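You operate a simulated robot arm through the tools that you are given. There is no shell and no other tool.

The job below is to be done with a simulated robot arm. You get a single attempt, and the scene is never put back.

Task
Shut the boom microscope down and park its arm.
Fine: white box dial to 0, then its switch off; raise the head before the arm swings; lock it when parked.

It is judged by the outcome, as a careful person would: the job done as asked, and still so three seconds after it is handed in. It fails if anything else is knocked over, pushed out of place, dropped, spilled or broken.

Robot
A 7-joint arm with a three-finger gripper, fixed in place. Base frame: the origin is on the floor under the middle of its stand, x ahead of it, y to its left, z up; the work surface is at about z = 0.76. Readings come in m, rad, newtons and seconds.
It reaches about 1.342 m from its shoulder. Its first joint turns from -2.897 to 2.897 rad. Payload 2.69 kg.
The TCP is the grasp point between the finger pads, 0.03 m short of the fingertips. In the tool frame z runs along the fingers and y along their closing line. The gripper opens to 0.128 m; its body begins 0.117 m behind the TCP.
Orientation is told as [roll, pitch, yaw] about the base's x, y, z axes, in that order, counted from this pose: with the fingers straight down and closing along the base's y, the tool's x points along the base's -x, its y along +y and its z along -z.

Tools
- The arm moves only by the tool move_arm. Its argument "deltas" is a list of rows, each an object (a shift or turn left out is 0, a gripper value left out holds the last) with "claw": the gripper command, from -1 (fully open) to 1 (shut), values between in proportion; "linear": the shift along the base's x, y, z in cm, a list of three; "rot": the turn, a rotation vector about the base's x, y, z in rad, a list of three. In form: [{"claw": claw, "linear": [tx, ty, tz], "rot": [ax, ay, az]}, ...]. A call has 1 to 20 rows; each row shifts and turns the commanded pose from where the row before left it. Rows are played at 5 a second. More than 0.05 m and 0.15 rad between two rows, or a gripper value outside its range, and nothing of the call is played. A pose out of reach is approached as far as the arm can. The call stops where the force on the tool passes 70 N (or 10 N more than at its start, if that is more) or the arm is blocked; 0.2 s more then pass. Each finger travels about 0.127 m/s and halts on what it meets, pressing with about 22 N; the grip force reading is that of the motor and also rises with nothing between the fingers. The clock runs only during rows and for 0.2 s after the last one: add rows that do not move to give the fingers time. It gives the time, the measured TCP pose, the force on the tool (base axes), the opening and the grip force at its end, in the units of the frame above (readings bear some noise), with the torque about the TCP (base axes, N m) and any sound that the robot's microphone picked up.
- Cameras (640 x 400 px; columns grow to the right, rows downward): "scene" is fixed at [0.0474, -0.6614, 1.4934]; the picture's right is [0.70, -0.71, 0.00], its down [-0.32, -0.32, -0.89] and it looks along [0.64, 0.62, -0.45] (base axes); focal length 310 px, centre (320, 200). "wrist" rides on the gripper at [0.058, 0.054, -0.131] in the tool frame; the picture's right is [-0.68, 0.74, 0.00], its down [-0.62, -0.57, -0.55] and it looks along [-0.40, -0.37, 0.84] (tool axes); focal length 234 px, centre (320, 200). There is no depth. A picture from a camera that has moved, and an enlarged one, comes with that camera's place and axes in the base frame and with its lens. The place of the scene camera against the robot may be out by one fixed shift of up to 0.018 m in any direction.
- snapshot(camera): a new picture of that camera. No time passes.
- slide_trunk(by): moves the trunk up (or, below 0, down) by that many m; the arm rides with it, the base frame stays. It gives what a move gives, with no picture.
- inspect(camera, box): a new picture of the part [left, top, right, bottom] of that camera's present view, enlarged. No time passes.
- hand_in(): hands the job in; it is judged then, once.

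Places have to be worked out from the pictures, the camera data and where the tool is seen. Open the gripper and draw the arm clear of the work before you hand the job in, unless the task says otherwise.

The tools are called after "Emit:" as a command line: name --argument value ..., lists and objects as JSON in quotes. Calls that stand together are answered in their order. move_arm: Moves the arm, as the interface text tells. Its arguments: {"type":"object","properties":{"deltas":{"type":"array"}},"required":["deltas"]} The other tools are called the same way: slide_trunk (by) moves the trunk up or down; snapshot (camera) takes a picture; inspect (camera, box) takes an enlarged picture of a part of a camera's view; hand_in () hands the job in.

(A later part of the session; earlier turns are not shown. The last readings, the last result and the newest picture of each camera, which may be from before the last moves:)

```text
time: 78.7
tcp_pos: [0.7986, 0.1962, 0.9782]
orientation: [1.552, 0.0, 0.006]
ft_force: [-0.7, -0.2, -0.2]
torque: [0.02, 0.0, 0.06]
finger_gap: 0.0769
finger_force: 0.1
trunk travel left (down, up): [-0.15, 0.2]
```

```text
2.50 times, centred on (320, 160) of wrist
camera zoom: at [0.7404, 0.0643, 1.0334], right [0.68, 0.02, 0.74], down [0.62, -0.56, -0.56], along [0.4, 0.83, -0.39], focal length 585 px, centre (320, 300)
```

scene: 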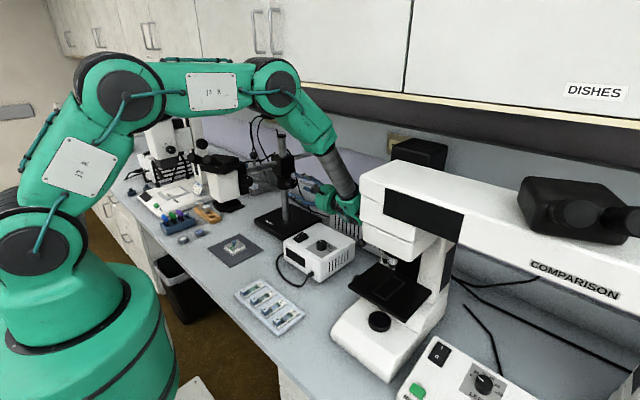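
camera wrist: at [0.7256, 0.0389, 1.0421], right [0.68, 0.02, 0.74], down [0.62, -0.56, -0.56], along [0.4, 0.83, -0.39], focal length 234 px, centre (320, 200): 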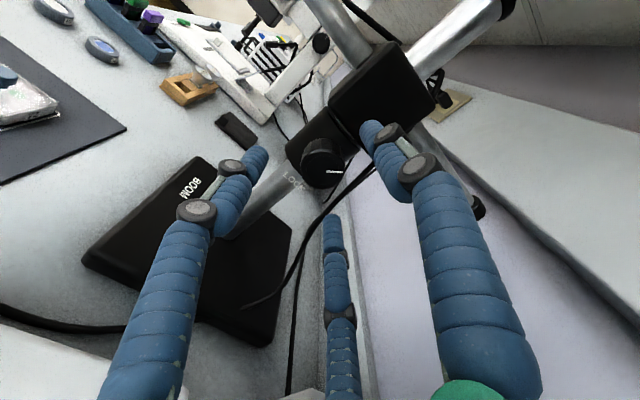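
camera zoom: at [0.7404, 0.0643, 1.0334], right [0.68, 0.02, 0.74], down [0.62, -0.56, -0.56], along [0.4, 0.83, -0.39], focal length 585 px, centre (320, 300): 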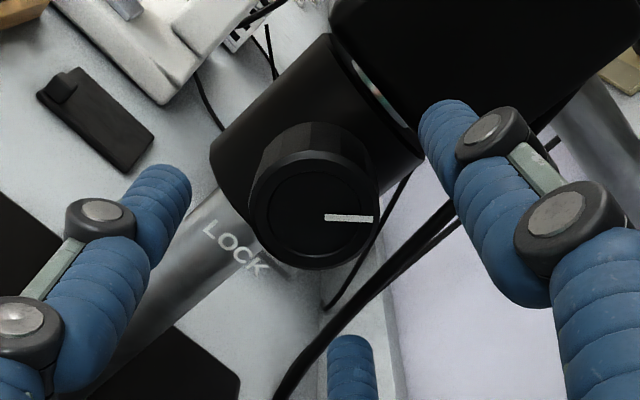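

Alignment is good (knob axis at x ≈ 0.796, z ≈ 0.9765). I'll advance to the knob and grip it.

Emit:
move_arm --deltas '[{"claw": -0.2, "linear": [-0.25, 1.2, -0.1]}, {"linear": [0, 1.3, 0]}, {"claw": 0.1}, {"claw": 0.35}, {"claw": 0.5}, {"claw": 0.7}, {}, {}]'

Emit:
inspect --camera "wrist" --box '[230, 80, 410, 240]'

```text
time: 80.5
tcp_pos: [0.7952, 0.2201, 0.9766]
orientation: [1.554, -0.001, 0.007]
ft_force: [15.6, 7.1, 21.3]
torque: [0.56, -0.06, -0.56]
finger_gap: 0.0407
finger_force: 45.1
trunk travel left (down, up): [-0.15, 0.2]
```

```text
2.50 times, centred on (320, 160) of wrist
camera zoom: at [0.7373, 0.09, 1.0333], right [0.67, 0.02, 0.74], down [0.62, -0.56, -0.55], along [0.4, 0.83, -0.38], focal length 585 px, centre (320, 300)
```

zoom: 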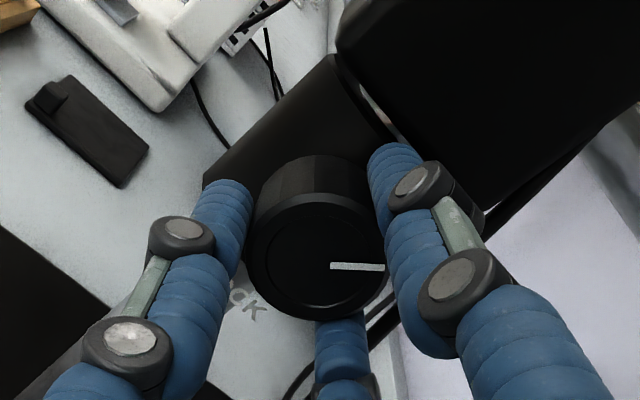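

Gripped at 41 mm. I'll relieve the side load and try turning counter-clockwise (the usual loosening direction, negative about y) by 0.3 rad.

Emit:
move_arm --deltas '[{"claw": 0.7, "linear": [0.1, 0, 0.12]}, {"rot": [0, -0.1, 0]}, {"rot": [0, -0.1, 0]}, {"rot": [0, -0.1, 0]}, {}]'

Emit:
inspect --camera "wrist" --box '[230, 80, 410, 240]'

Emit:
inspect --camera "scene" --box '[264, 145, 312, 205]'

```text
time: 81.7
tcp_pos: [0.7946, 0.2209, 0.9778]
orientation: [1.55, -0.299, 0.006]
ft_force: [12.6, -4.3, 2.6]
torque: [-0.29, -0.03, -0.51]
finger_gap: 0.0408
finger_force: 45.1
trunk travel left (down, up): [-0.15, 0.2]
```

```text
2.50 times, centred on (320, 160) of wrist
camera zoom: at [0.7233, 0.09, 1.0142], right [0.43, 0.02, 0.9], down [0.75, -0.56, -0.35], along [0.5, 0.83, -0.25], focal length 585 px, centre (320, 300)
```

zoom: 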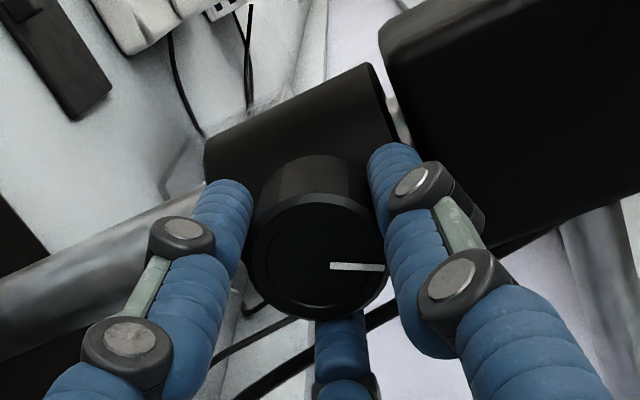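

```text
6.67 times, centred on (288, 175) of scene
camera zoom: at [0.0474, -0.6614, 1.4934], right [0.7, -0.71, 0.0], down [-0.32, -0.32, -0.89], along [0.64, 0.62, -0.45], focal length 2069 px, centre (533, 367)
```

zoom: 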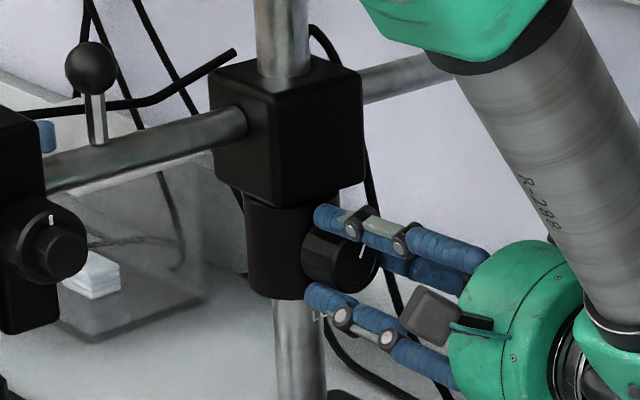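

The knob turns freely counter-clockwise. I'll continue another 1.0 rad, watching for a stop.

Emit:
move_arm --deltas '[{"rot": [0, -0.12, 0]}, {"rot": [0, -0.12, 0]}, {"rot": [0, -0.12, 0]}, {"rot": [0, -0.12, 0]}, {"rot": [0, -0.12, 0]}, {"rot": [0, -0.12, 0]}, {"rot": [0, -0.12, 0]}, {"rot": [0, -0.12, 0]}, {}]'

Emit:
inspect --camera "wrist" --box '[230, 80, 410, 240]'

Emit:
inspect --camera "scene" --box '[264, 145, 312, 205]'

```text
time: 83.7
tcp_pos: [0.7942, 0.2207, 0.9774]
orientation: [1.534, -1.259, 0.02]
ft_force: [2.0, 0.2, -4.4]
torque: [0.23, 0.02, -0.04]
finger_gap: 0.041
finger_force: 44.8
trunk travel left (down, up): [-0.15, 0.2]
```

```text
2.50 times, centred on (320, 160) of wrist
camera zoom: at [0.7237, 0.0899, 0.9394], right [-0.49, 0.02, 0.87], down [0.72, -0.55, 0.42], along [0.49, 0.83, 0.26], focal length 585 px, centre (320, 300)
```

zoom: 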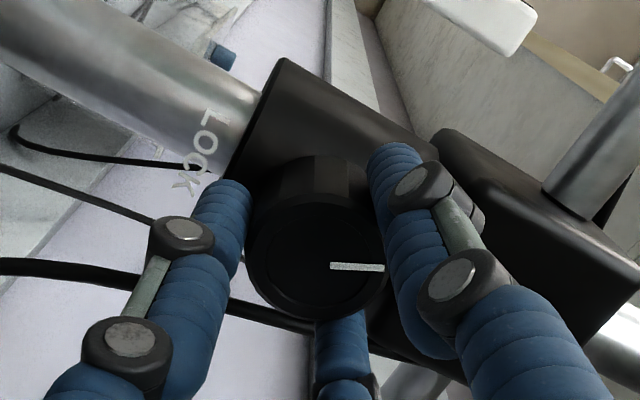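

```text
6.67 times, centred on (288, 175) of scene
camera zoom: at [0.0474, -0.6614, 1.4934], right [0.7, -0.71, 0.0], down [-0.32, -0.32, -0.89], along [0.64, 0.62, -0.45], focal length 2069 px, centre (533, 367)
```

zoom: 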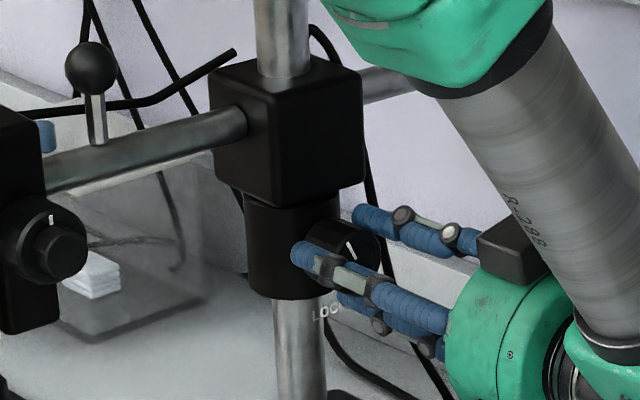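

The knob has turned about 1.26 rad with no resistance. I'll regrip and keep loosening until a stop is felt.

Emit:
move_arm --deltas '[{"claw": 0.3}, {"claw": 0}, {"claw": -0.2}, {"linear": [0, -1.5, 0]}, {"linear": [0, -1.5, 0], "rot": [0, 0.12, 0]}, {"rot": [0, 0.14, 0]}, {"rot": [0, 0.14, 0]}, {"rot": [0, 0.14, 0]}, {"rot": [0, 0.14, 0]}, {"rot": [0, 0.14, 0]}, {"rot": [0, 0.14, 0]}, {"rot": [0, 0.14, 0]}, {"rot": [0, 0.14, 0]}, {"rot": [0, 0.14, 0]}, {"rot": [0, 0.14, 0]}, {"rot": [0, 0.14, 0]}, {"rot": [0, 0.14, 0]}, {"rot": [0, 0.14, 0]}, {"rot": [0, 0.14, 0]}, {}]'

Emit:
snapshot --camera "wrist"

Emit:
snapshot --camera "scene"

```text
time: 87.9
tcp_pos: [0.7948, 0.1893, 0.9783]
orientation: [1.559, 0.821, 0.01]
ft_force: [-0.2, 0.4, 0.5]
torque: [-0.04, 0.0, 0.05]
finger_gap: 0.0766
finger_force: 0.2
trunk travel left (down, up): [-0.15, 0.2]
```

```text
taken
camera wrist: at [0.7961, 0.0595, 1.059], right [1.0, 0.02, 0.01], down [0.02, -0.56, -0.83], along [-0.01, 0.83, -0.56], focal length 234 px, centre (320, 200)
```

wrist: 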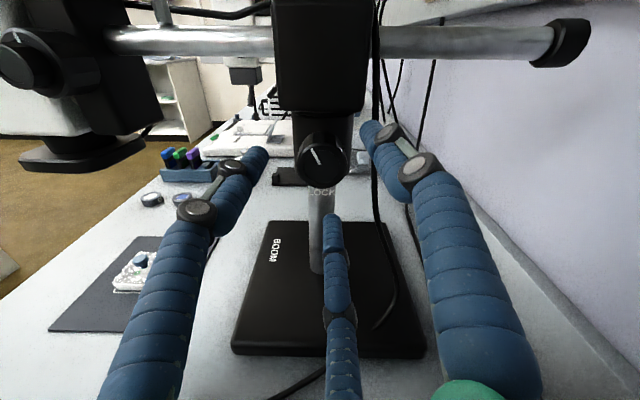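

```text
taken
```

scene: 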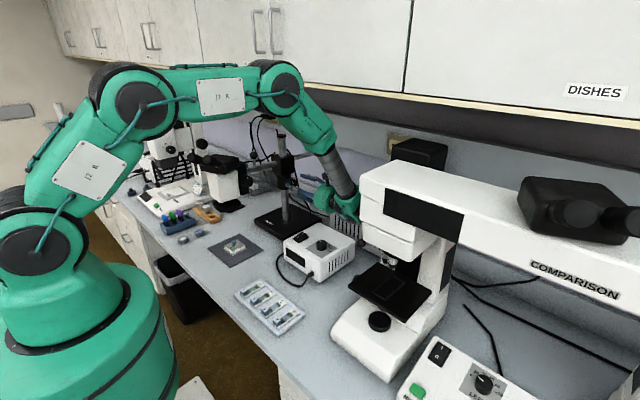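

This upright view shows the stand squarely from the front. I'll zoom in on the knob and its surroundings.

Emit:
inspect --camera "wrist" --box '[270, 100, 370, 220]'

Emit:
inspect --camera "wrist" --box '[220, 0, 420, 140]'

```text
3.33 times, centred on (320, 160) of wrist
camera zoom: at [0.7961, 0.0595, 1.059], right [1.0, 0.02, 0.01], down [0.02, -0.56, -0.83], along [-0.01, 0.83, -0.56], focal length 781 px, centre (320, 333)
```

zoom: 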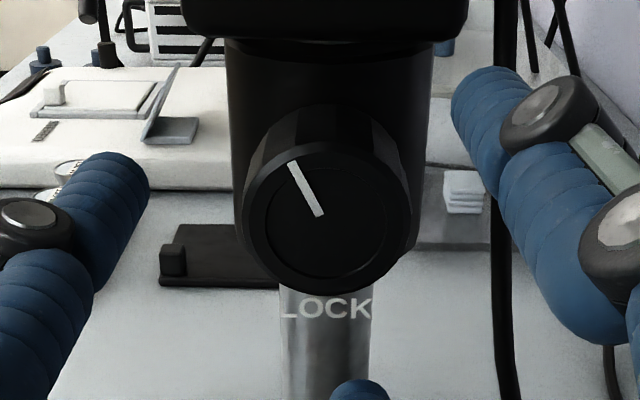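

```text
2.86 times, centred on (320, 70) of wrist
camera zoom: at [0.7961, 0.0595, 1.059], right [1.0, 0.02, 0.01], down [0.02, -0.56, -0.83], along [-0.01, 0.83, -0.56], focal length 669 px, centre (320, 571)
```

zoom: 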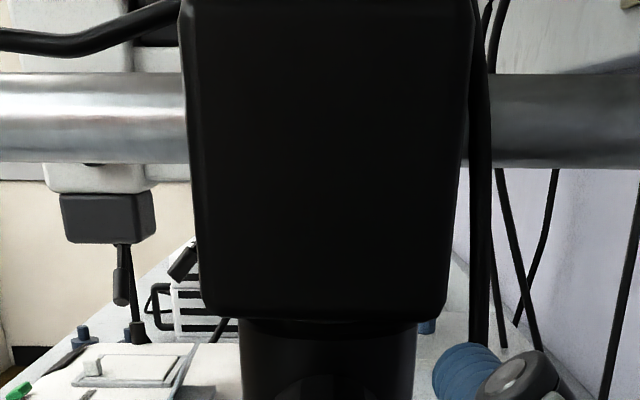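

The pointer is now at about 11 o'clock. I'll grip again and loosen up to 2 rad more, watching for a stop in the torque.

Emit:
move_arm --deltas '[{"linear": [0, 1.5, 0]}, {"linear": [0, 1.6, 0]}, {"claw": 0.1}, {"claw": 0.35}, {"claw": 0.5}, {"claw": 0.7}, {}, {}, {"rot": [0, -0.13, 0]}, {"rot": [0, -0.13, 0]}, {"rot": [0, -0.13, 0]}, {"rot": [0, -0.13, 0]}, {"rot": [0, -0.13, 0]}, {"rot": [0, -0.13, 0]}, {}]'

Emit:
inspect --camera "wrist" --box '[230, 80, 410, 240]'

Emit:
inspect --camera "scene" --box '[264, 145, 312, 205]'

```text
time: 91.1
tcp_pos: [0.7954, 0.221, 0.9775]
orientation: [1.554, 0.039, 0.005]
ft_force: [14.7, -4.4, -14.4]
torque: [-0.52, 0.47, -0.56]
finger_gap: 0.0409
finger_force: 44.9
trunk travel left (down, up): [-0.15, 0.2]
```

```text
2.50 times, centred on (320, 160) of wrist
camera zoom: at [0.7398, 0.0906, 1.0358], right [0.7, 0.02, 0.71], down [0.6, -0.56, -0.58], along [0.38, 0.83, -0.4], focal length 585 px, centre (320, 300)
```

zoom: 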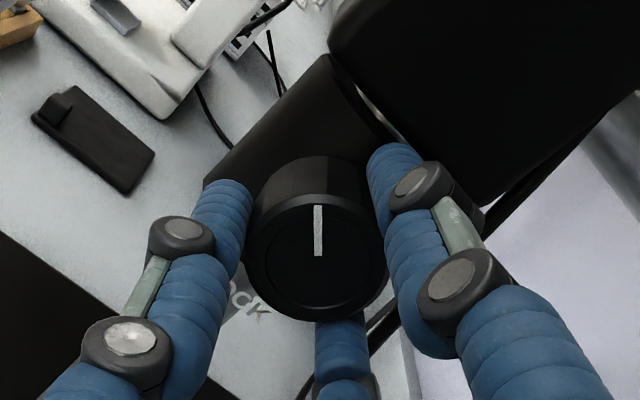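

```text
6.67 times, centred on (288, 175) of scene
camera zoom: at [0.0474, -0.6614, 1.4934], right [0.7, -0.71, 0.0], down [-0.32, -0.32, -0.89], along [0.64, 0.62, -0.45], focal length 2069 px, centre (533, 367)
```

zoom: 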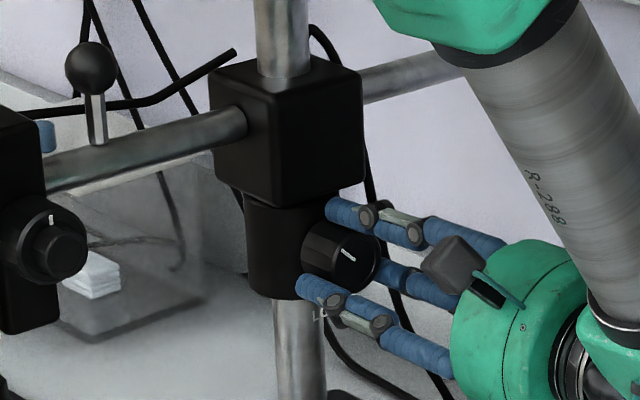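

Torque rose to 0.47 N m with the pointer now at about 135°, so the knob has a quarter-turn range (45° locked to 135° released) and is at its released stop. I'll let go and return to the ball handle.

Emit:
move_arm --deltas '[{"claw": 0.3}, {"claw": 0}, {"claw": -0.2}, {"linear": [0, -2, 0]}, {"linear": [0, -2.5, 0]}, {"linear": [-1.5, -1, 2], "rot": [0, -0.039, 0]}, {"linear": [-2.5, 0, 2.5]}, {"linear": [-2.5, 0, 2.5]}, {"linear": [-2.5, 0, 2.5]}, {"linear": [-2.5, 1, 2.5]}, {"claw": 0.14, "linear": [-1.2, 2, 1.8]}, {}]'

Emit:
snapshot --camera "wrist"

Emit:
inspect --camera "scene" --box '[200, 120, 320, 230]'

```text
time: 93.7
tcp_pos: [0.6675, 0.196, 1.1162]
orientation: [1.552, 0.0, 0.006]
ft_force: [-0.7, -0.7, 0.4]
torque: [-0.03, -0.02, -0.04]
finger_gap: 0.055
finger_force: 0.0
trunk travel left (down, up): [-0.15, 0.2]
```

```text
taken
camera wrist: at [0.6098, 0.066, 1.174], right [0.68, 0.02, 0.74], down [0.62, -0.56, -0.56], along [0.4, 0.83, -0.39], focal length 234 px, centre (320, 200)
```

wrist: 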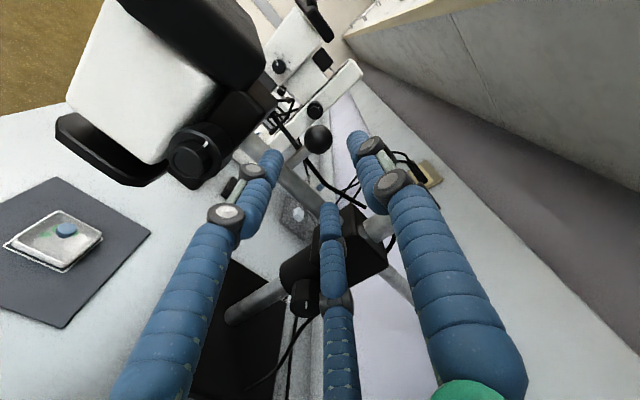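

```text
3.64 times, centred on (260, 175) of scene
camera zoom: at [0.0474, -0.6614, 1.4934], right [0.7, -0.71, 0.0], down [-0.32, -0.32, -0.89], along [0.64, 0.62, -0.45], focal length 1128 px, centre (538, 291)
```

zoom: 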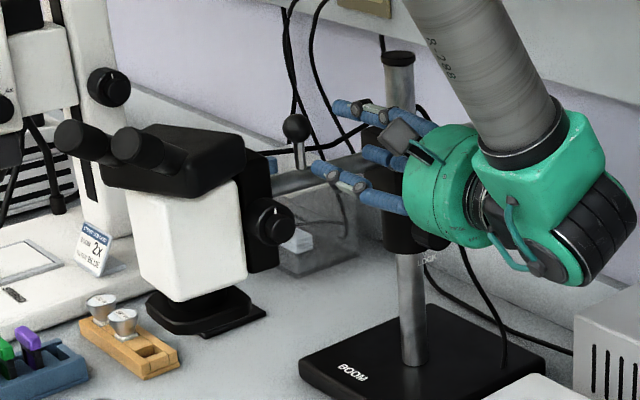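

Back in front of the ball with the head unmoved. I'll advance, centre on the ball and grip it firmly.

Emit:
move_arm --deltas '[{"claw": 0.14, "linear": [-0.1, 3, 0]}, {"linear": [-0.1, 3, 0]}, {"linear": [-0.1, 2.5, 0]}, {"linear": [-0.05, 1.4, -0.05]}, {"claw": 0.4}, {"claw": 0.7}, {"claw": 1}, {}, {}]'

Emit:
inspect --camera "wrist" --box '[220, 80, 420, 250]'

```text
time: 95.7
tcp_pos: [0.6654, 0.2942, 1.1147]
orientation: [1.554, 0.0, 0.004]
ft_force: [16.4, 1.2, -3.9]
torque: [-0.15, -0.04, -0.11]
finger_gap: 0.0281
finger_force: 44.5
trunk travel left (down, up): [-0.15, 0.2]
```

```text
2.35 times, centred on (320, 165) of wrist
camera zoom: at [0.6076, 0.1644, 1.1711], right [0.68, 0.02, 0.74], down [0.62, -0.56, -0.56], along [0.4, 0.83, -0.39], focal length 551 px, centre (320, 282)
```

zoom: 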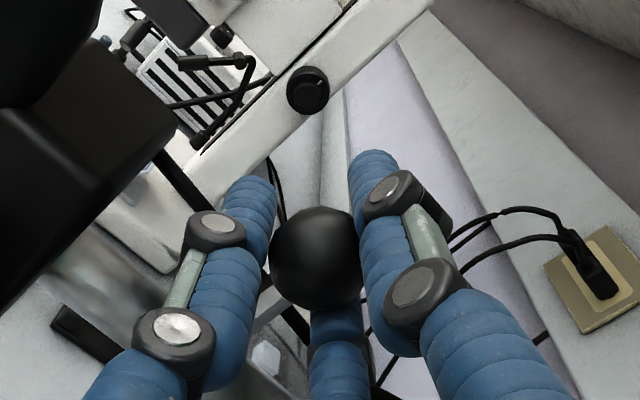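

The ball is gripped firmly. I'll try the first 0.2 rad of swing towards +y, turning the gripper with the boom about the post at (0.798, 0.295).

Emit:
move_arm --deltas '[{"claw": 1, "linear": [0.1, 0, 0]}, {"linear": [0.03, 0.67, 0], "rot": [0, 0, -0.05]}, {"linear": [0.05, 0.67, 0], "rot": [0, 0, -0.05]}, {"linear": [0.09, 0.66, 0], "rot": [0, 0, -0.05]}, {"linear": [0.12, 0.66, 0], "rot": [0, 0, -0.05]}, {}]'

Emit:
inspect --camera "scene" --box '[200, 120, 320, 230]'

Emit:
inspect --camera "wrist" --box '[220, 80, 420, 250]'

```text
time: 97.1
tcp_pos: [0.6702, 0.3214, 1.115]
orientation: [1.553, 0.003, -0.195]
ft_force: [6.7, -7.1, -17.4]
torque: [0.06, -0.01, -0.59]
finger_gap: 0.0278
finger_force: 45.1
trunk travel left (down, up): [-0.15, 0.2]
```

```text
3.64 times, centred on (260, 175) of scene
camera zoom: at [0.0474, -0.6614, 1.4934], right [0.7, -0.71, 0.0], down [-0.32, -0.32, -0.89], along [0.64, 0.62, -0.45], focal length 1128 px, centre (538, 291)
```

zoom: 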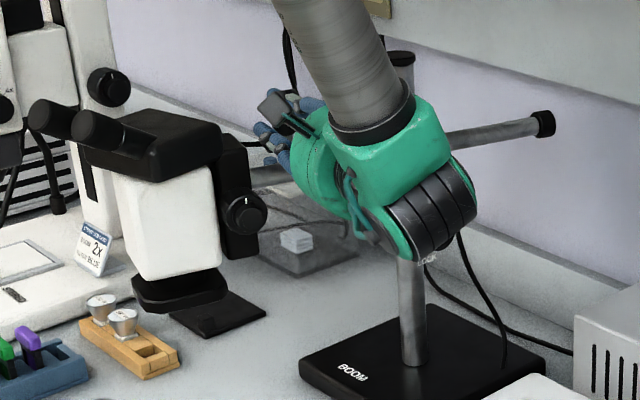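

```text
2.35 times, centred on (320, 165) of wrist
camera zoom: at [0.5871, 0.2057, 1.1714], right [0.67, -0.12, 0.73], down [0.49, -0.67, -0.56], along [0.56, 0.74, -0.39], focal length 551 px, centre (320, 282)
```

zoom: 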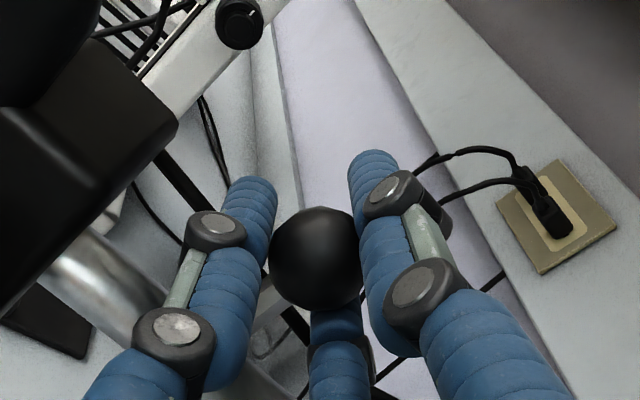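

The boom swings freely now and the fixed LOCK collar stays in place. I'll continue along the arc to about 0.6 rad.

Emit:
move_arm --deltas '[{"claw": 1, "linear": [0.15, 0.65, 0], "rot": [0, 0, -0.05]}, {"linear": [0.19, 0.65, 0], "rot": [0, 0, -0.05]}, {"linear": [0.22, 0.63, 0], "rot": [0, 0, -0.05]}, {"linear": [0.25, 0.62, 0], "rot": [0, 0, -0.05]}, {"linear": [0.28, 0.61, 0], "rot": [0, 0, -0.05]}, {"linear": [0.31, 0.59, 0], "rot": [0, 0, -0.05]}, {"linear": [0.34, 0.58, 0], "rot": [0, 0, -0.05]}, {"linear": [0.37, 0.56, 0], "rot": [0, 0, -0.05]}, {}]'

Emit:
inspect --camera "scene" --box '[180, 100, 320, 230]'

Emit:
snapshot --camera "wrist"

```text
time: 99.1
tcp_pos: [0.6925, 0.3683, 1.1158]
orientation: [1.552, 0.002, -0.595]
ft_force: [27.3, -28.2, -15.7]
torque: [-0.11, -0.05, -0.7]
finger_gap: 0.028
finger_force: 45.2
trunk travel left (down, up): [-0.15, 0.2]
```

```text
3.08 times, centred on (250, 165) of scene
camera zoom: at [0.0474, -0.6614, 1.4934], right [0.7, -0.71, 0.0], down [-0.32, -0.32, -0.89], along [0.64, 0.62, -0.45], focal length 955 px, centre (535, 308)
```

zoom: 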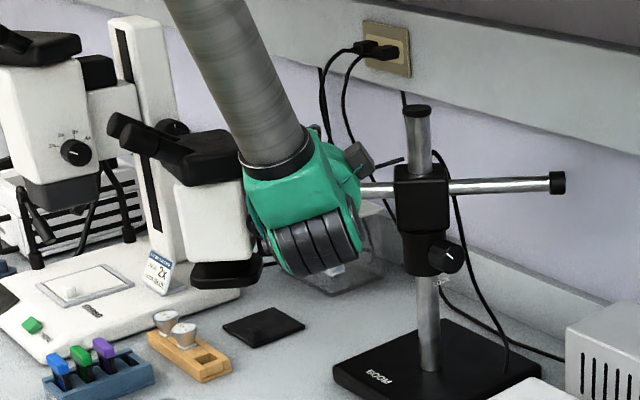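

```text
taken
camera wrist: at [0.5707, 0.2936, 1.1713], right [0.57, -0.37, 0.73], down [0.19, -0.81, -0.56], along [0.8, 0.46, -0.39], focal length 234 px, centre (320, 200)
```

wrist: 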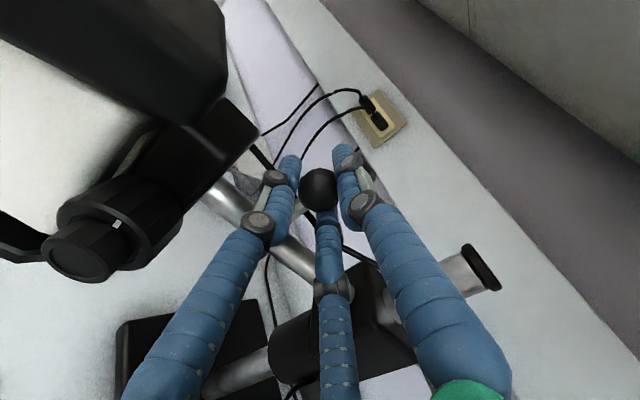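

The swing reaches about 34° with an inward radial load of about 38 N, so my arc is slightly too wide. I'll correct 2.5 mm towards the post and continue to about 1.0 rad.

Emit:
move_arm --deltas '[{"claw": 1, "linear": [0.21, -0.14, 0]}, {"linear": [0.39, 0.54, 0], "rot": [0, 0, -0.05]}, {"linear": [0.42, 0.52, 0], "rot": [0, 0, -0.05]}, {"linear": [0.44, 0.5, 0], "rot": [0, 0, -0.05]}, {"linear": [0.47, 0.48, 0], "rot": [0, 0, -0.05]}, {}]'

Emit:
inspect --camera "scene" --box '[160, 100, 320, 230]'

Emit:
snapshot --camera "wrist"

```text
time: 100.5
tcp_pos: [0.71, 0.3876, 1.1155]
orientation: [1.548, 0.002, -0.792]
ft_force: [13.9, -24.5, -18.0]
torque: [0.04, 0.03, -0.79]
finger_gap: 0.0277
finger_force: 45.4
trunk travel left (down, up): [-0.15, 0.2]
```

```text
3.08 times, centred on (240, 165) of scene
camera zoom: at [0.0474, -0.6614, 1.4934], right [0.7, -0.71, 0.0], down [-0.32, -0.32, -0.89], along [0.64, 0.62, -0.45], focal length 955 px, centre (566, 308)
```

zoom: 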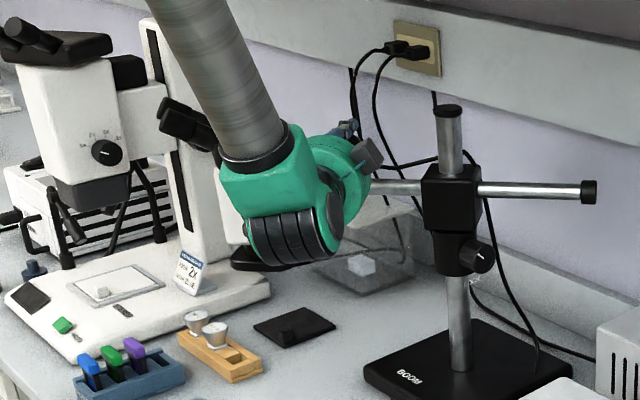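

```text
taken
camera wrist: at [0.5765, 0.3384, 1.1715], right [0.49, -0.47, 0.73], down [0.03, -0.83, -0.56], along [0.87, 0.29, -0.39], focal length 234 px, centre (320, 200)
```

wrist: 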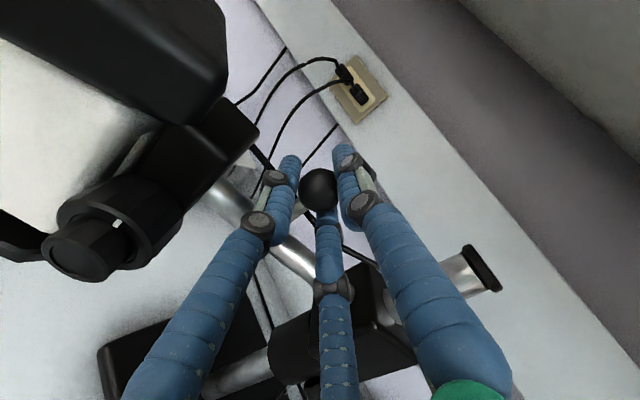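

At about 46° with a steady load of about 27 N inward and only 7 N tangential. I'll correct another 2 mm inward and continue, watching for any stop.

Emit:
move_arm --deltas '[{"claw": 1, "linear": [0.15, -0.15, 0]}, {"linear": [0.48, 0.44, 0], "rot": [0, 0, -0.05]}, {"linear": [0.5, 0.42, 0], "rot": [0, 0, -0.05]}, {"linear": [0.52, 0.39, 0], "rot": [0, 0, -0.05]}, {"linear": [0.54, 0.37, 0], "rot": [0, 0, -0.05]}, {}]'

Emit:
inspect --camera "scene" --box '[160, 100, 320, 230]'

Emit:
snapshot --camera "wrist"

```text
time: 101.9
tcp_pos: [0.7193, 0.3948, 1.1141]
orientation: [1.551, 0.001, -0.893]
ft_force: [4.2, -9.5, 3.8]
torque: [-0.02, 0.03, -0.12]
finger_gap: 0.0281
finger_force: 45.3
out of reach, approached as far as the arm can: row 4, 5
trunk travel left (down, up): [-0.15, 0.2]
```

```text
3.08 times, centred on (240, 165) of scene
camera zoom: at [0.0474, -0.6614, 1.4934], right [0.7, -0.71, 0.0], down [-0.32, -0.32, -0.89], along [0.64, 0.62, -0.45], focal length 955 px, centre (566, 308)
```

zoom: 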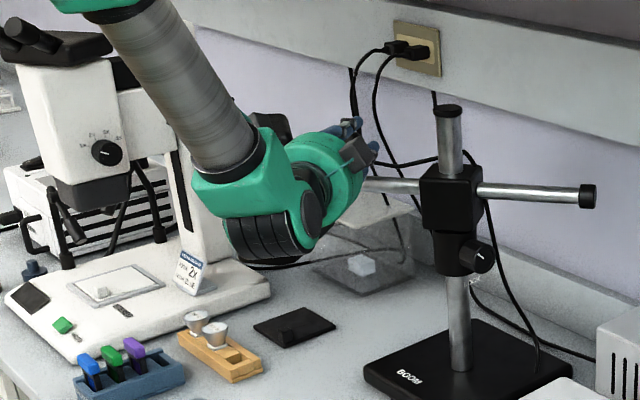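

```text
taken
camera wrist: at [0.5816, 0.3591, 1.1712], right [0.44, -0.52, 0.74], down [-0.05, -0.83, -0.56], along [0.9, 0.21, -0.39], focal length 234 px, centre (320, 200)
```

wrist: 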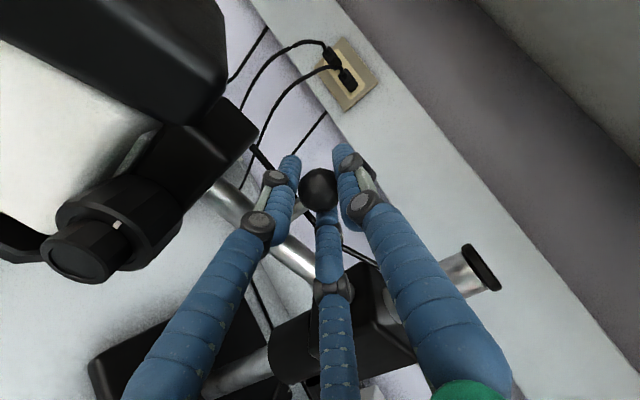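

The arm reports this orientation as out of reach beyond about 0.9 rad (a joint limit, not contact). Since the ball lets the gripper keep its angle, I'll undo the last commanded yaw and continue by translation only along the arc.

Emit:
move_arm --deltas '[{"claw": 1, "linear": [-0.5, -0.4, 0], "rot": [0, 0, 0.12]}, {}]'

```text
time: 102.5
tcp_pos: [0.7143, 0.3907, 1.1147]
orientation: [1.551, 0.002, -0.824]
ft_force: [0.3, -13.1, -1.1]
torque: [-0.07, 0.07, -0.64]
finger_gap: 0.028
finger_force: 45.1
trunk travel left (down, up): [-0.15, 0.2]
```

Responding again. Now I'll translate only along the arc for another 0.2 rad and check the forces.

Emit:
move_arm --deltas '[{"claw": 1, "linear": [0.49, 0.41, 0]}, {"linear": [0.51, 0.385, 0]}, {"linear": [0.53, 0.36, 0]}, {"linear": [0.545, 0.33, 0]}, {}]'

Emit:
snapshot --camera "wrist"

Emit:
snapshot --camera "scene"

```text
time: 103.7
tcp_pos: [0.7354, 0.4065, 1.1146]
orientation: [1.55, 0.002, -0.823]
ft_force: [3.3, -14.2, -8.4]
torque: [0.03, -0.05, -0.21]
finger_gap: 0.0279
finger_force: 45.2
trunk travel left (down, up): [-0.15, 0.2]
```

```text
taken
camera wrist: at [0.6012, 0.3603, 1.1713], right [0.47, -0.49, 0.74], down [0.01, -0.83, -0.56], along [0.88, 0.27, -0.39], focal length 234 px, centre (320, 200)
```

wrist: 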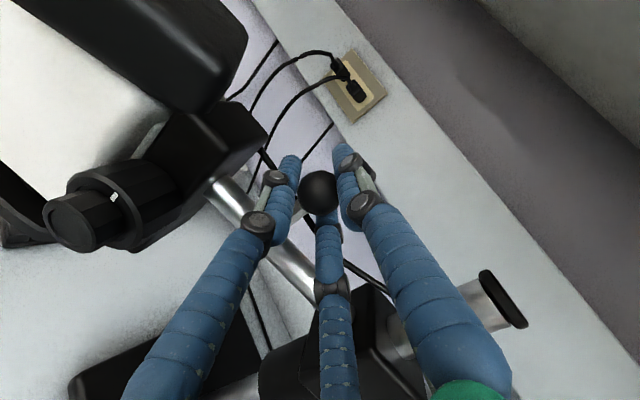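

```text
taken
```

scene: 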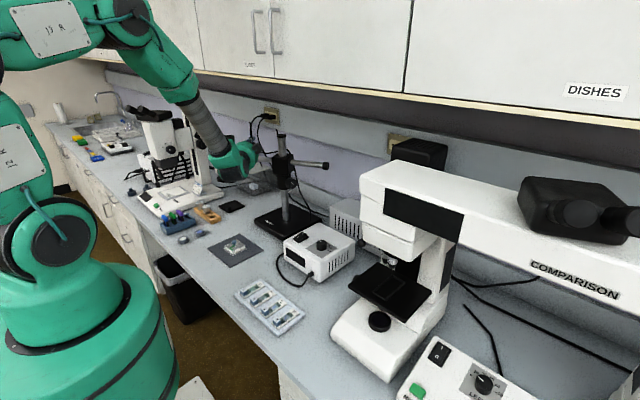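

Translation works with low force, and the boom is at about 61° of swing. I'll continue with a touch of yaw per row to stay clear of the block.

Emit:
move_arm --deltas '[{"claw": 1, "linear": [0.566, 0.3, 0], "rot": [0, 0, -0.025]}, {"linear": [0.58, 0.27, 0], "rot": [0, 0, -0.025]}, {"linear": [0.593, 0.24, 0], "rot": [0, 0, -0.025]}, {"linear": [0.604, 0.21, 0], "rot": [0, 0, -0.025]}, {}]'

Emit:
snapshot --camera "wrist"

Emit:
inspect --camera "scene" --box '[160, 100, 320, 230]'

```text
time: 104.9
tcp_pos: [0.7594, 0.4167, 1.1156]
orientation: [1.549, 0.001, -0.909]
ft_force: [-5.6, 1.2, -15.7]
torque: [0.13, -0.13, -0.42]
finger_gap: 0.0292
finger_force: 45.2
trunk travel left (down, up): [-0.15, 0.2]
```

```text
taken
camera wrist: at [0.6204, 0.3825, 1.1716], right [0.43, -0.52, 0.74], down [-0.06, -0.83, -0.55], along [0.9, 0.19, -0.39], focal length 234 px, centre (320, 200)
```

wrist: 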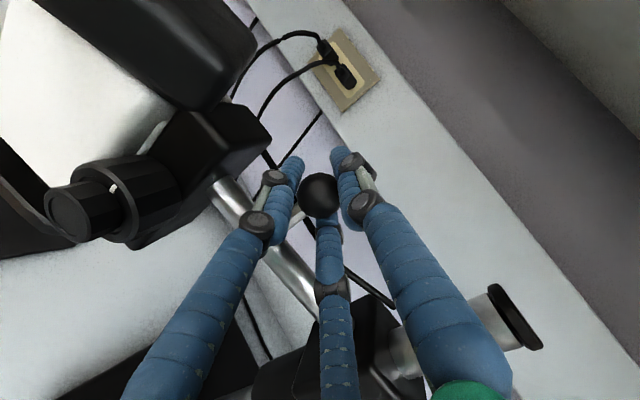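

```text
3.08 times, centred on (240, 165) of scene
camera zoom: at [0.0474, -0.6614, 1.4934], right [0.7, -0.71, 0.0], down [-0.32, -0.32, -0.89], along [0.64, 0.62, -0.45], focal length 955 px, centre (566, 308)
```

zoom: 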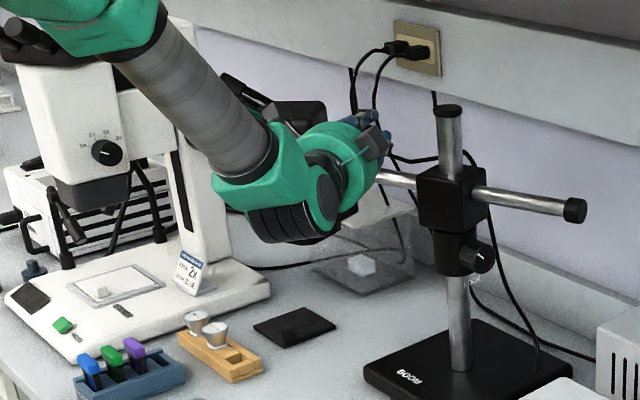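

At about 72° of swing there's still no stop. I'll continue in small steps towards the boom being parallel to the wall.

Emit:
move_arm --deltas '[{"claw": 1, "linear": [0.615, 0.18, 0], "rot": [0, 0, -0.025]}, {"linear": [0.62, 0.15, 0], "rot": [0, 0, -0.025]}, {"linear": [0.63, 0.12, 0], "rot": [0, 0, -0.025]}, {}]'

Emit:
snapshot --camera "wrist"

Emit:
inspect --camera "scene" --box '[160, 100, 320, 230]'

```text
time: 105.9
tcp_pos: [0.7581, 0.4162, 1.1146]
orientation: [1.547, 0.002, -0.912]
ft_force: [-10.1, 9.4, -21.3]
torque: [-0.02, 0.11, -0.71]
finger_gap: 0.0293
finger_force: 45.2
out of reach, approached as far as the arm can: row 1, 2, 3
trunk travel left (down, up): [-0.15, 0.2]
```

```text
taken
camera wrist: at [0.6207, 0.3826, 1.1716], right [0.43, -0.52, 0.74], down [-0.07, -0.83, -0.55], along [0.9, 0.19, -0.39], focal length 234 px, centre (320, 200)
```

wrist: 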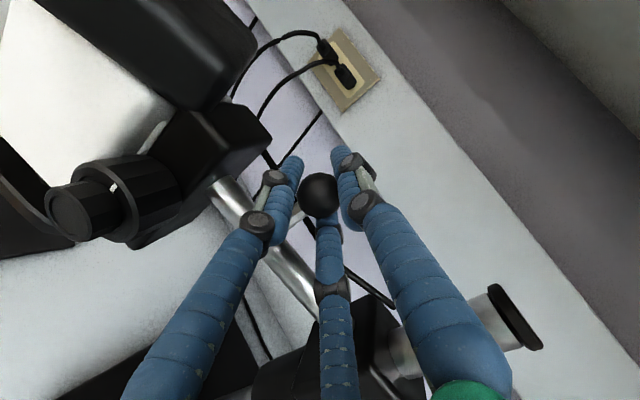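

```text
3.08 times, centred on (240, 165) of scene
camera zoom: at [0.0474, -0.6614, 1.4934], right [0.7, -0.71, 0.0], down [-0.32, -0.32, -0.89], along [0.64, 0.62, -0.45], focal length 955 px, centre (566, 308)
```

zoom: 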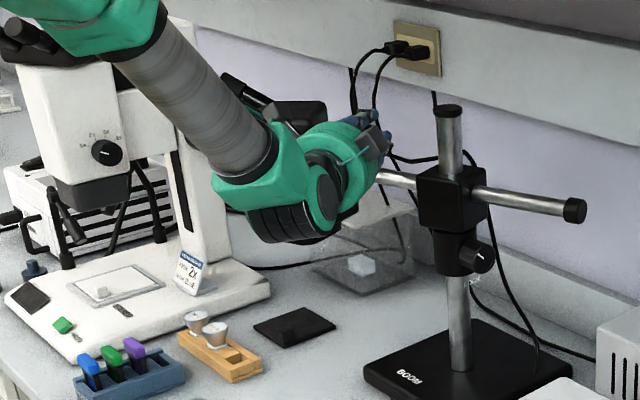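

Yaw beyond about -0.91 is unreachable here. I'll turn the yaw back by 0.1 and translate only.

Emit:
move_arm --deltas '[{"claw": 1, "rot": [0, 0, 0.05]}, {"linear": [0.3, 0.09, 0], "rot": [0, 0, 0.05]}, {"linear": [0.5, 0.14, 0]}, {"linear": [0.5, 0.12, 0]}, {}]'

Emit:
snapshot --camera "wrist"

Emit:
inspect --camera "scene" --box '[160, 100, 320, 230]'

```text
time: 107.1
tcp_pos: [0.7725, 0.4226, 1.1161]
orientation: [1.547, -0.001, -0.836]
ft_force: [-17.5, 42.8, -20.0]
torque: [0.01, 0.21, -0.92]
finger_gap: 0.0296
finger_force: 45.5
trunk travel left (down, up): [-0.15, 0.2]
```

```text
taken
camera wrist: at [0.6379, 0.3791, 1.1714], right [0.47, -0.49, 0.74], down [0.0, -0.83, -0.55], along [0.88, 0.26, -0.39], focal length 234 px, centre (320, 200)
```

wrist: 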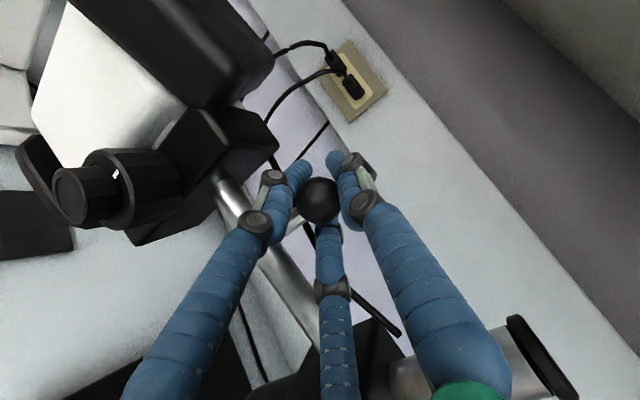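

```text
3.08 times, centred on (240, 165) of scene
camera zoom: at [0.0474, -0.6614, 1.4934], right [0.7, -0.71, 0.0], down [-0.32, -0.32, -0.89], along [0.64, 0.62, -0.45], focal length 955 px, centre (566, 308)
```

zoom: 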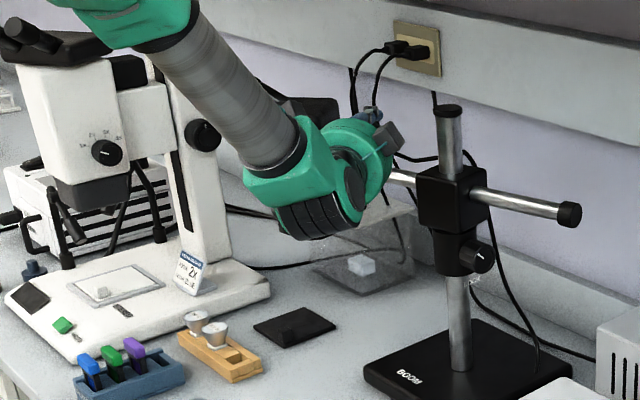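

No stop yet: tangential force is only 9 N, with about 45 N outward radial, so I'll ease the TCP 2 mm outward and continue slowly towards parallel with the wall.

Emit:
move_arm --deltas '[{"claw": 1, "linear": [-0.04, 0.25, 0]}, {"linear": [0.45, 0.1, 0]}, {"linear": [0.45, 0.08, 0]}, {}]'

Emit:
snapshot --camera "wrist"

Emit:
inspect --camera "scene" --box '[160, 100, 320, 230]'

```text
time: 108.1
tcp_pos: [0.7806, 0.4268, 1.1156]
orientation: [1.548, -0.001, -0.834]
ft_force: [-12.1, 46.6, -20.2]
torque: [0.21, -0.21, -0.69]
finger_gap: 0.0292
finger_force: 45.1
trunk travel left (down, up): [-0.15, 0.2]
```

```text
taken
camera wrist: at [0.6468, 0.3829, 1.1712], right [0.47, -0.49, 0.74], down [0.0, -0.83, -0.55], along [0.89, 0.26, -0.39], focal length 234 px, centre (320, 200)
```

wrist: 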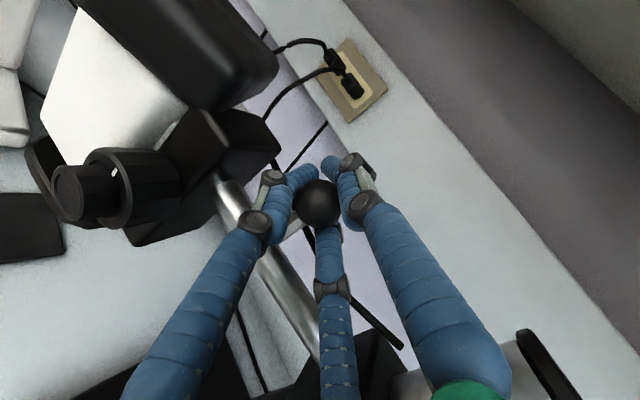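

```text
3.08 times, centred on (240, 165) of scene
camera zoom: at [0.0474, -0.6614, 1.4934], right [0.7, -0.71, 0.0], down [-0.32, -0.32, -0.89], along [0.64, 0.62, -0.45], focal length 955 px, centre (566, 308)
```

zoom: 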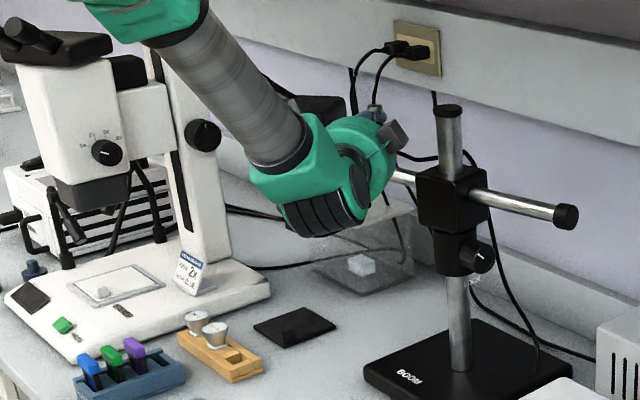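

The ball is slipping in the grip as the gripper is no longer square to the boom, so readings are ambiguous. I'll open the fingers and look at where the boom actually stands.

Emit:
move_arm --deltas '[{"claw": 0.6}, {"claw": 0.14}, {}, {}]'

Emit:
inspect --camera "wrist" --box '[220, 80, 420, 250]'

Emit:
inspect --camera "scene" --box '[200, 110, 320, 220]'

```text
time: 109.1
tcp_pos: [0.7817, 0.4232, 1.1172]
orientation: [1.553, 0.0, -0.836]
ft_force: [-0.3, -1.5, -1.0]
torque: [-0.01, 0.04, -0.06]
finger_gap: 0.0549
finger_force: 0.1
trunk travel left (down, up): [-0.15, 0.2]
```

```text
2.35 times, centred on (320, 165) of wrist
camera zoom: at [0.6472, 0.3793, 1.1728], right [0.46, -0.49, 0.74], down [0.0, -0.83, -0.56], along [0.89, 0.26, -0.39], focal length 551 px, centre (320, 282)
```

zoom: 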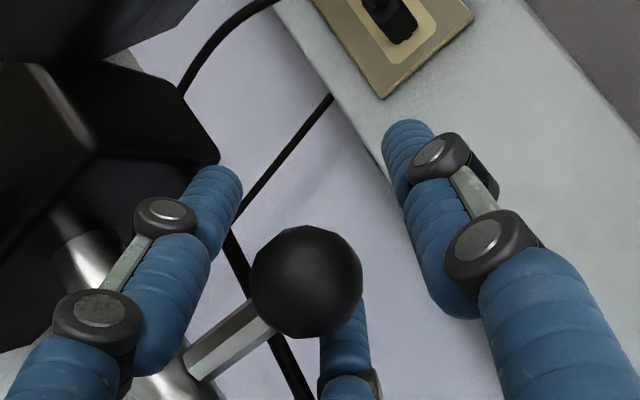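

```text
3.64 times, centred on (260, 165) of scene
camera zoom: at [0.0474, -0.6614, 1.4934], right [0.7, -0.71, 0.0], down [-0.32, -0.32, -0.89], along [0.64, 0.62, -0.45], focal length 1128 px, centre (538, 327)
```

zoom: 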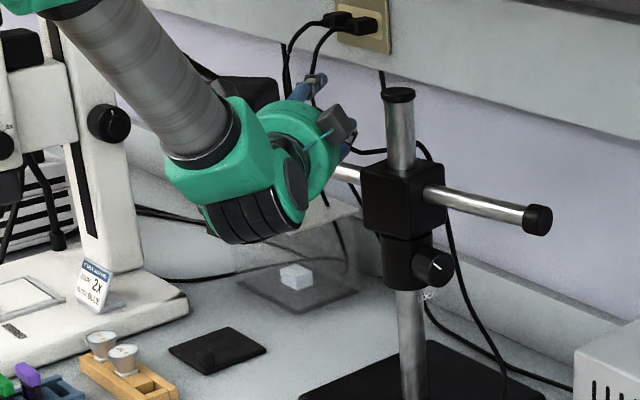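

With the fingers open, the ball measures at (0.771, 0.418). Together with its start position that puts the post axis at (0.796, 0.287) and the swing at about 75°. I'll re-centre on the ball, grip it, and push about 8 mm further to see whether this is a stop.

Emit:
move_arm --deltas '[{"claw": 0.14, "linear": [-1.0, -0.55, -0.15]}, {"claw": 0.4}, {"claw": 0.7}, {"claw": 0.85}, {}, {}]'

Emit:
inspect --camera "wrist" --box '[220, 80, 420, 250]'

```text
time: 110.5
tcp_pos: [0.7727, 0.4182, 1.1155]
orientation: [1.551, 0.003, -0.836]
ft_force: [0.3, -1.4, 1.5]
torque: [0.02, 0.01, 0.0]
finger_gap: 0.0282
finger_force: 45.3
trunk travel left (down, up): [-0.15, 0.2]
```

```text
2.35 times, centred on (320, 165) of wrist
camera zoom: at [0.6374, 0.3746, 1.1711], right [0.46, -0.49, 0.74], down [0.0, -0.83, -0.56], along [0.89, 0.26, -0.39], focal length 551 px, centre (320, 282)
```

zoom: 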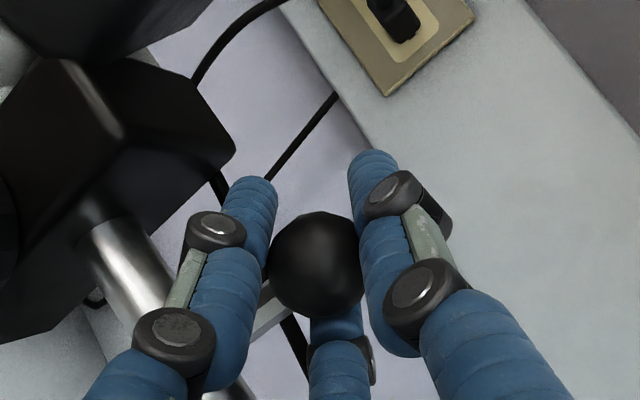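

Cleanly re-gripped with zero net force. Now a small push of 8 mm along the arc.

Emit:
move_arm --deltas '[{"claw": 1, "linear": [0.39, 0.08, 0]}, {"linear": [0.4, 0.06, 0]}, {}, {}]'

Emit:
inspect --camera "wrist" --box '[220, 80, 420, 250]'

Emit:
inspect --camera "scene" --box '[200, 110, 320, 220]'

```text
time: 111.5
tcp_pos: [0.7794, 0.4204, 1.1151]
orientation: [1.551, 0.0, -0.835]
ft_force: [-7.3, 4.6, 3.0]
torque: [-0.07, 0.04, -0.53]
finger_gap: 0.0281
finger_force: 44.9
trunk travel left (down, up): [-0.15, 0.2]
```

```text
2.35 times, centred on (320, 165) of wrist
camera zoom: at [0.6445, 0.3761, 1.1712], right [0.46, -0.49, 0.74], down [0.0, -0.83, -0.55], along [0.89, 0.26, -0.39], focal length 551 px, centre (320, 282)
```

zoom: 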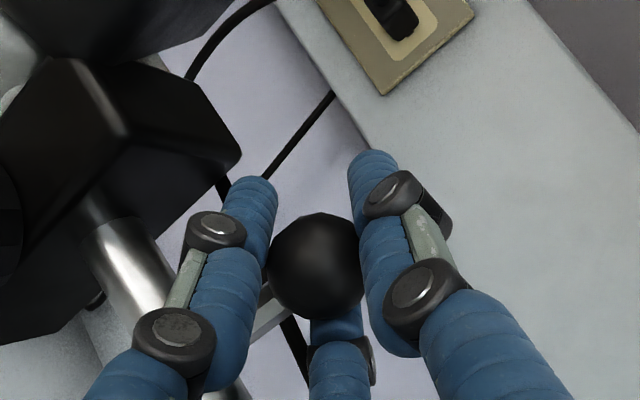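

```text
3.64 times, centred on (260, 165) of scene
camera zoom: at [0.0474, -0.6614, 1.4934], right [0.7, -0.71, 0.0], down [-0.32, -0.32, -0.89], along [0.64, 0.62, -0.45], focal length 1128 px, centre (538, 327)
```

zoom: 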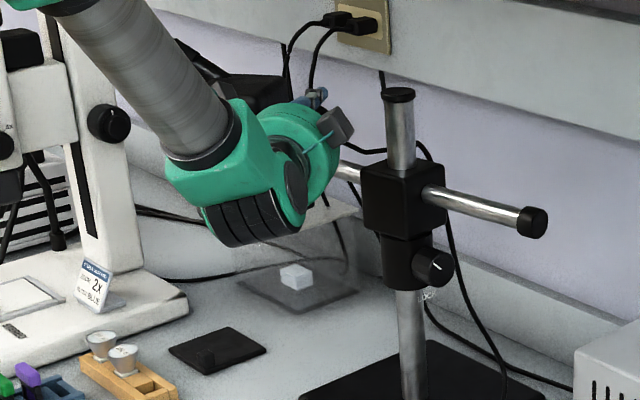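

The boom followed with only about 7 N of friction, so there's no stop there. I'll continue to bring it parallel to the wall (ball at about x = 0.796).

Emit:
move_arm --deltas '[{"claw": 1, "linear": [0.4, 0.04, 0]}, {"linear": [0.4, 0.03, 0]}, {"linear": [0.4, 0.01, 0]}, {"linear": [0.4, 0, 0]}, {}, {}]'

Emit:
snapshot --camera "wrist"

Emit:
inspect --camera "scene" --box '[200, 110, 320, 220]'

```text
time: 112.9
tcp_pos: [0.7958, 0.422, 1.1145]
orientation: [1.553, -0.003, -0.834]
ft_force: [-2.2, 22.5, 13.0]
torque: [0.07, -0.02, 0.01]
finger_gap: 0.0279
finger_force: 45.5
trunk travel left (down, up): [-0.15, 0.2]
```

```text
taken
camera wrist: at [0.6592, 0.3774, 1.1707], right [0.46, -0.49, 0.74], down [0.0, -0.83, -0.56], along [0.89, 0.26, -0.39], focal length 234 px, centre (320, 200)
```

wrist: 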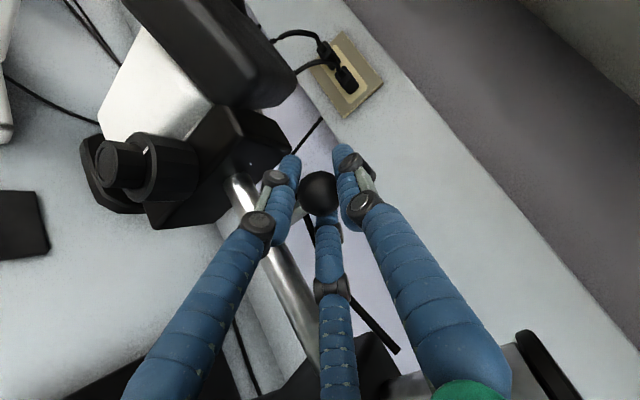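

```text
3.64 times, centred on (260, 165) of scene
camera zoom: at [0.0474, -0.6614, 1.4934], right [0.7, -0.71, 0.0], down [-0.32, -0.32, -0.89], along [0.64, 0.62, -0.45], focal length 1128 px, centre (538, 327)
```

zoom: 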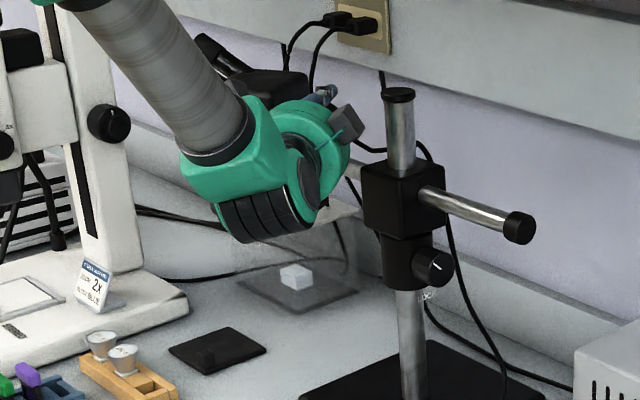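

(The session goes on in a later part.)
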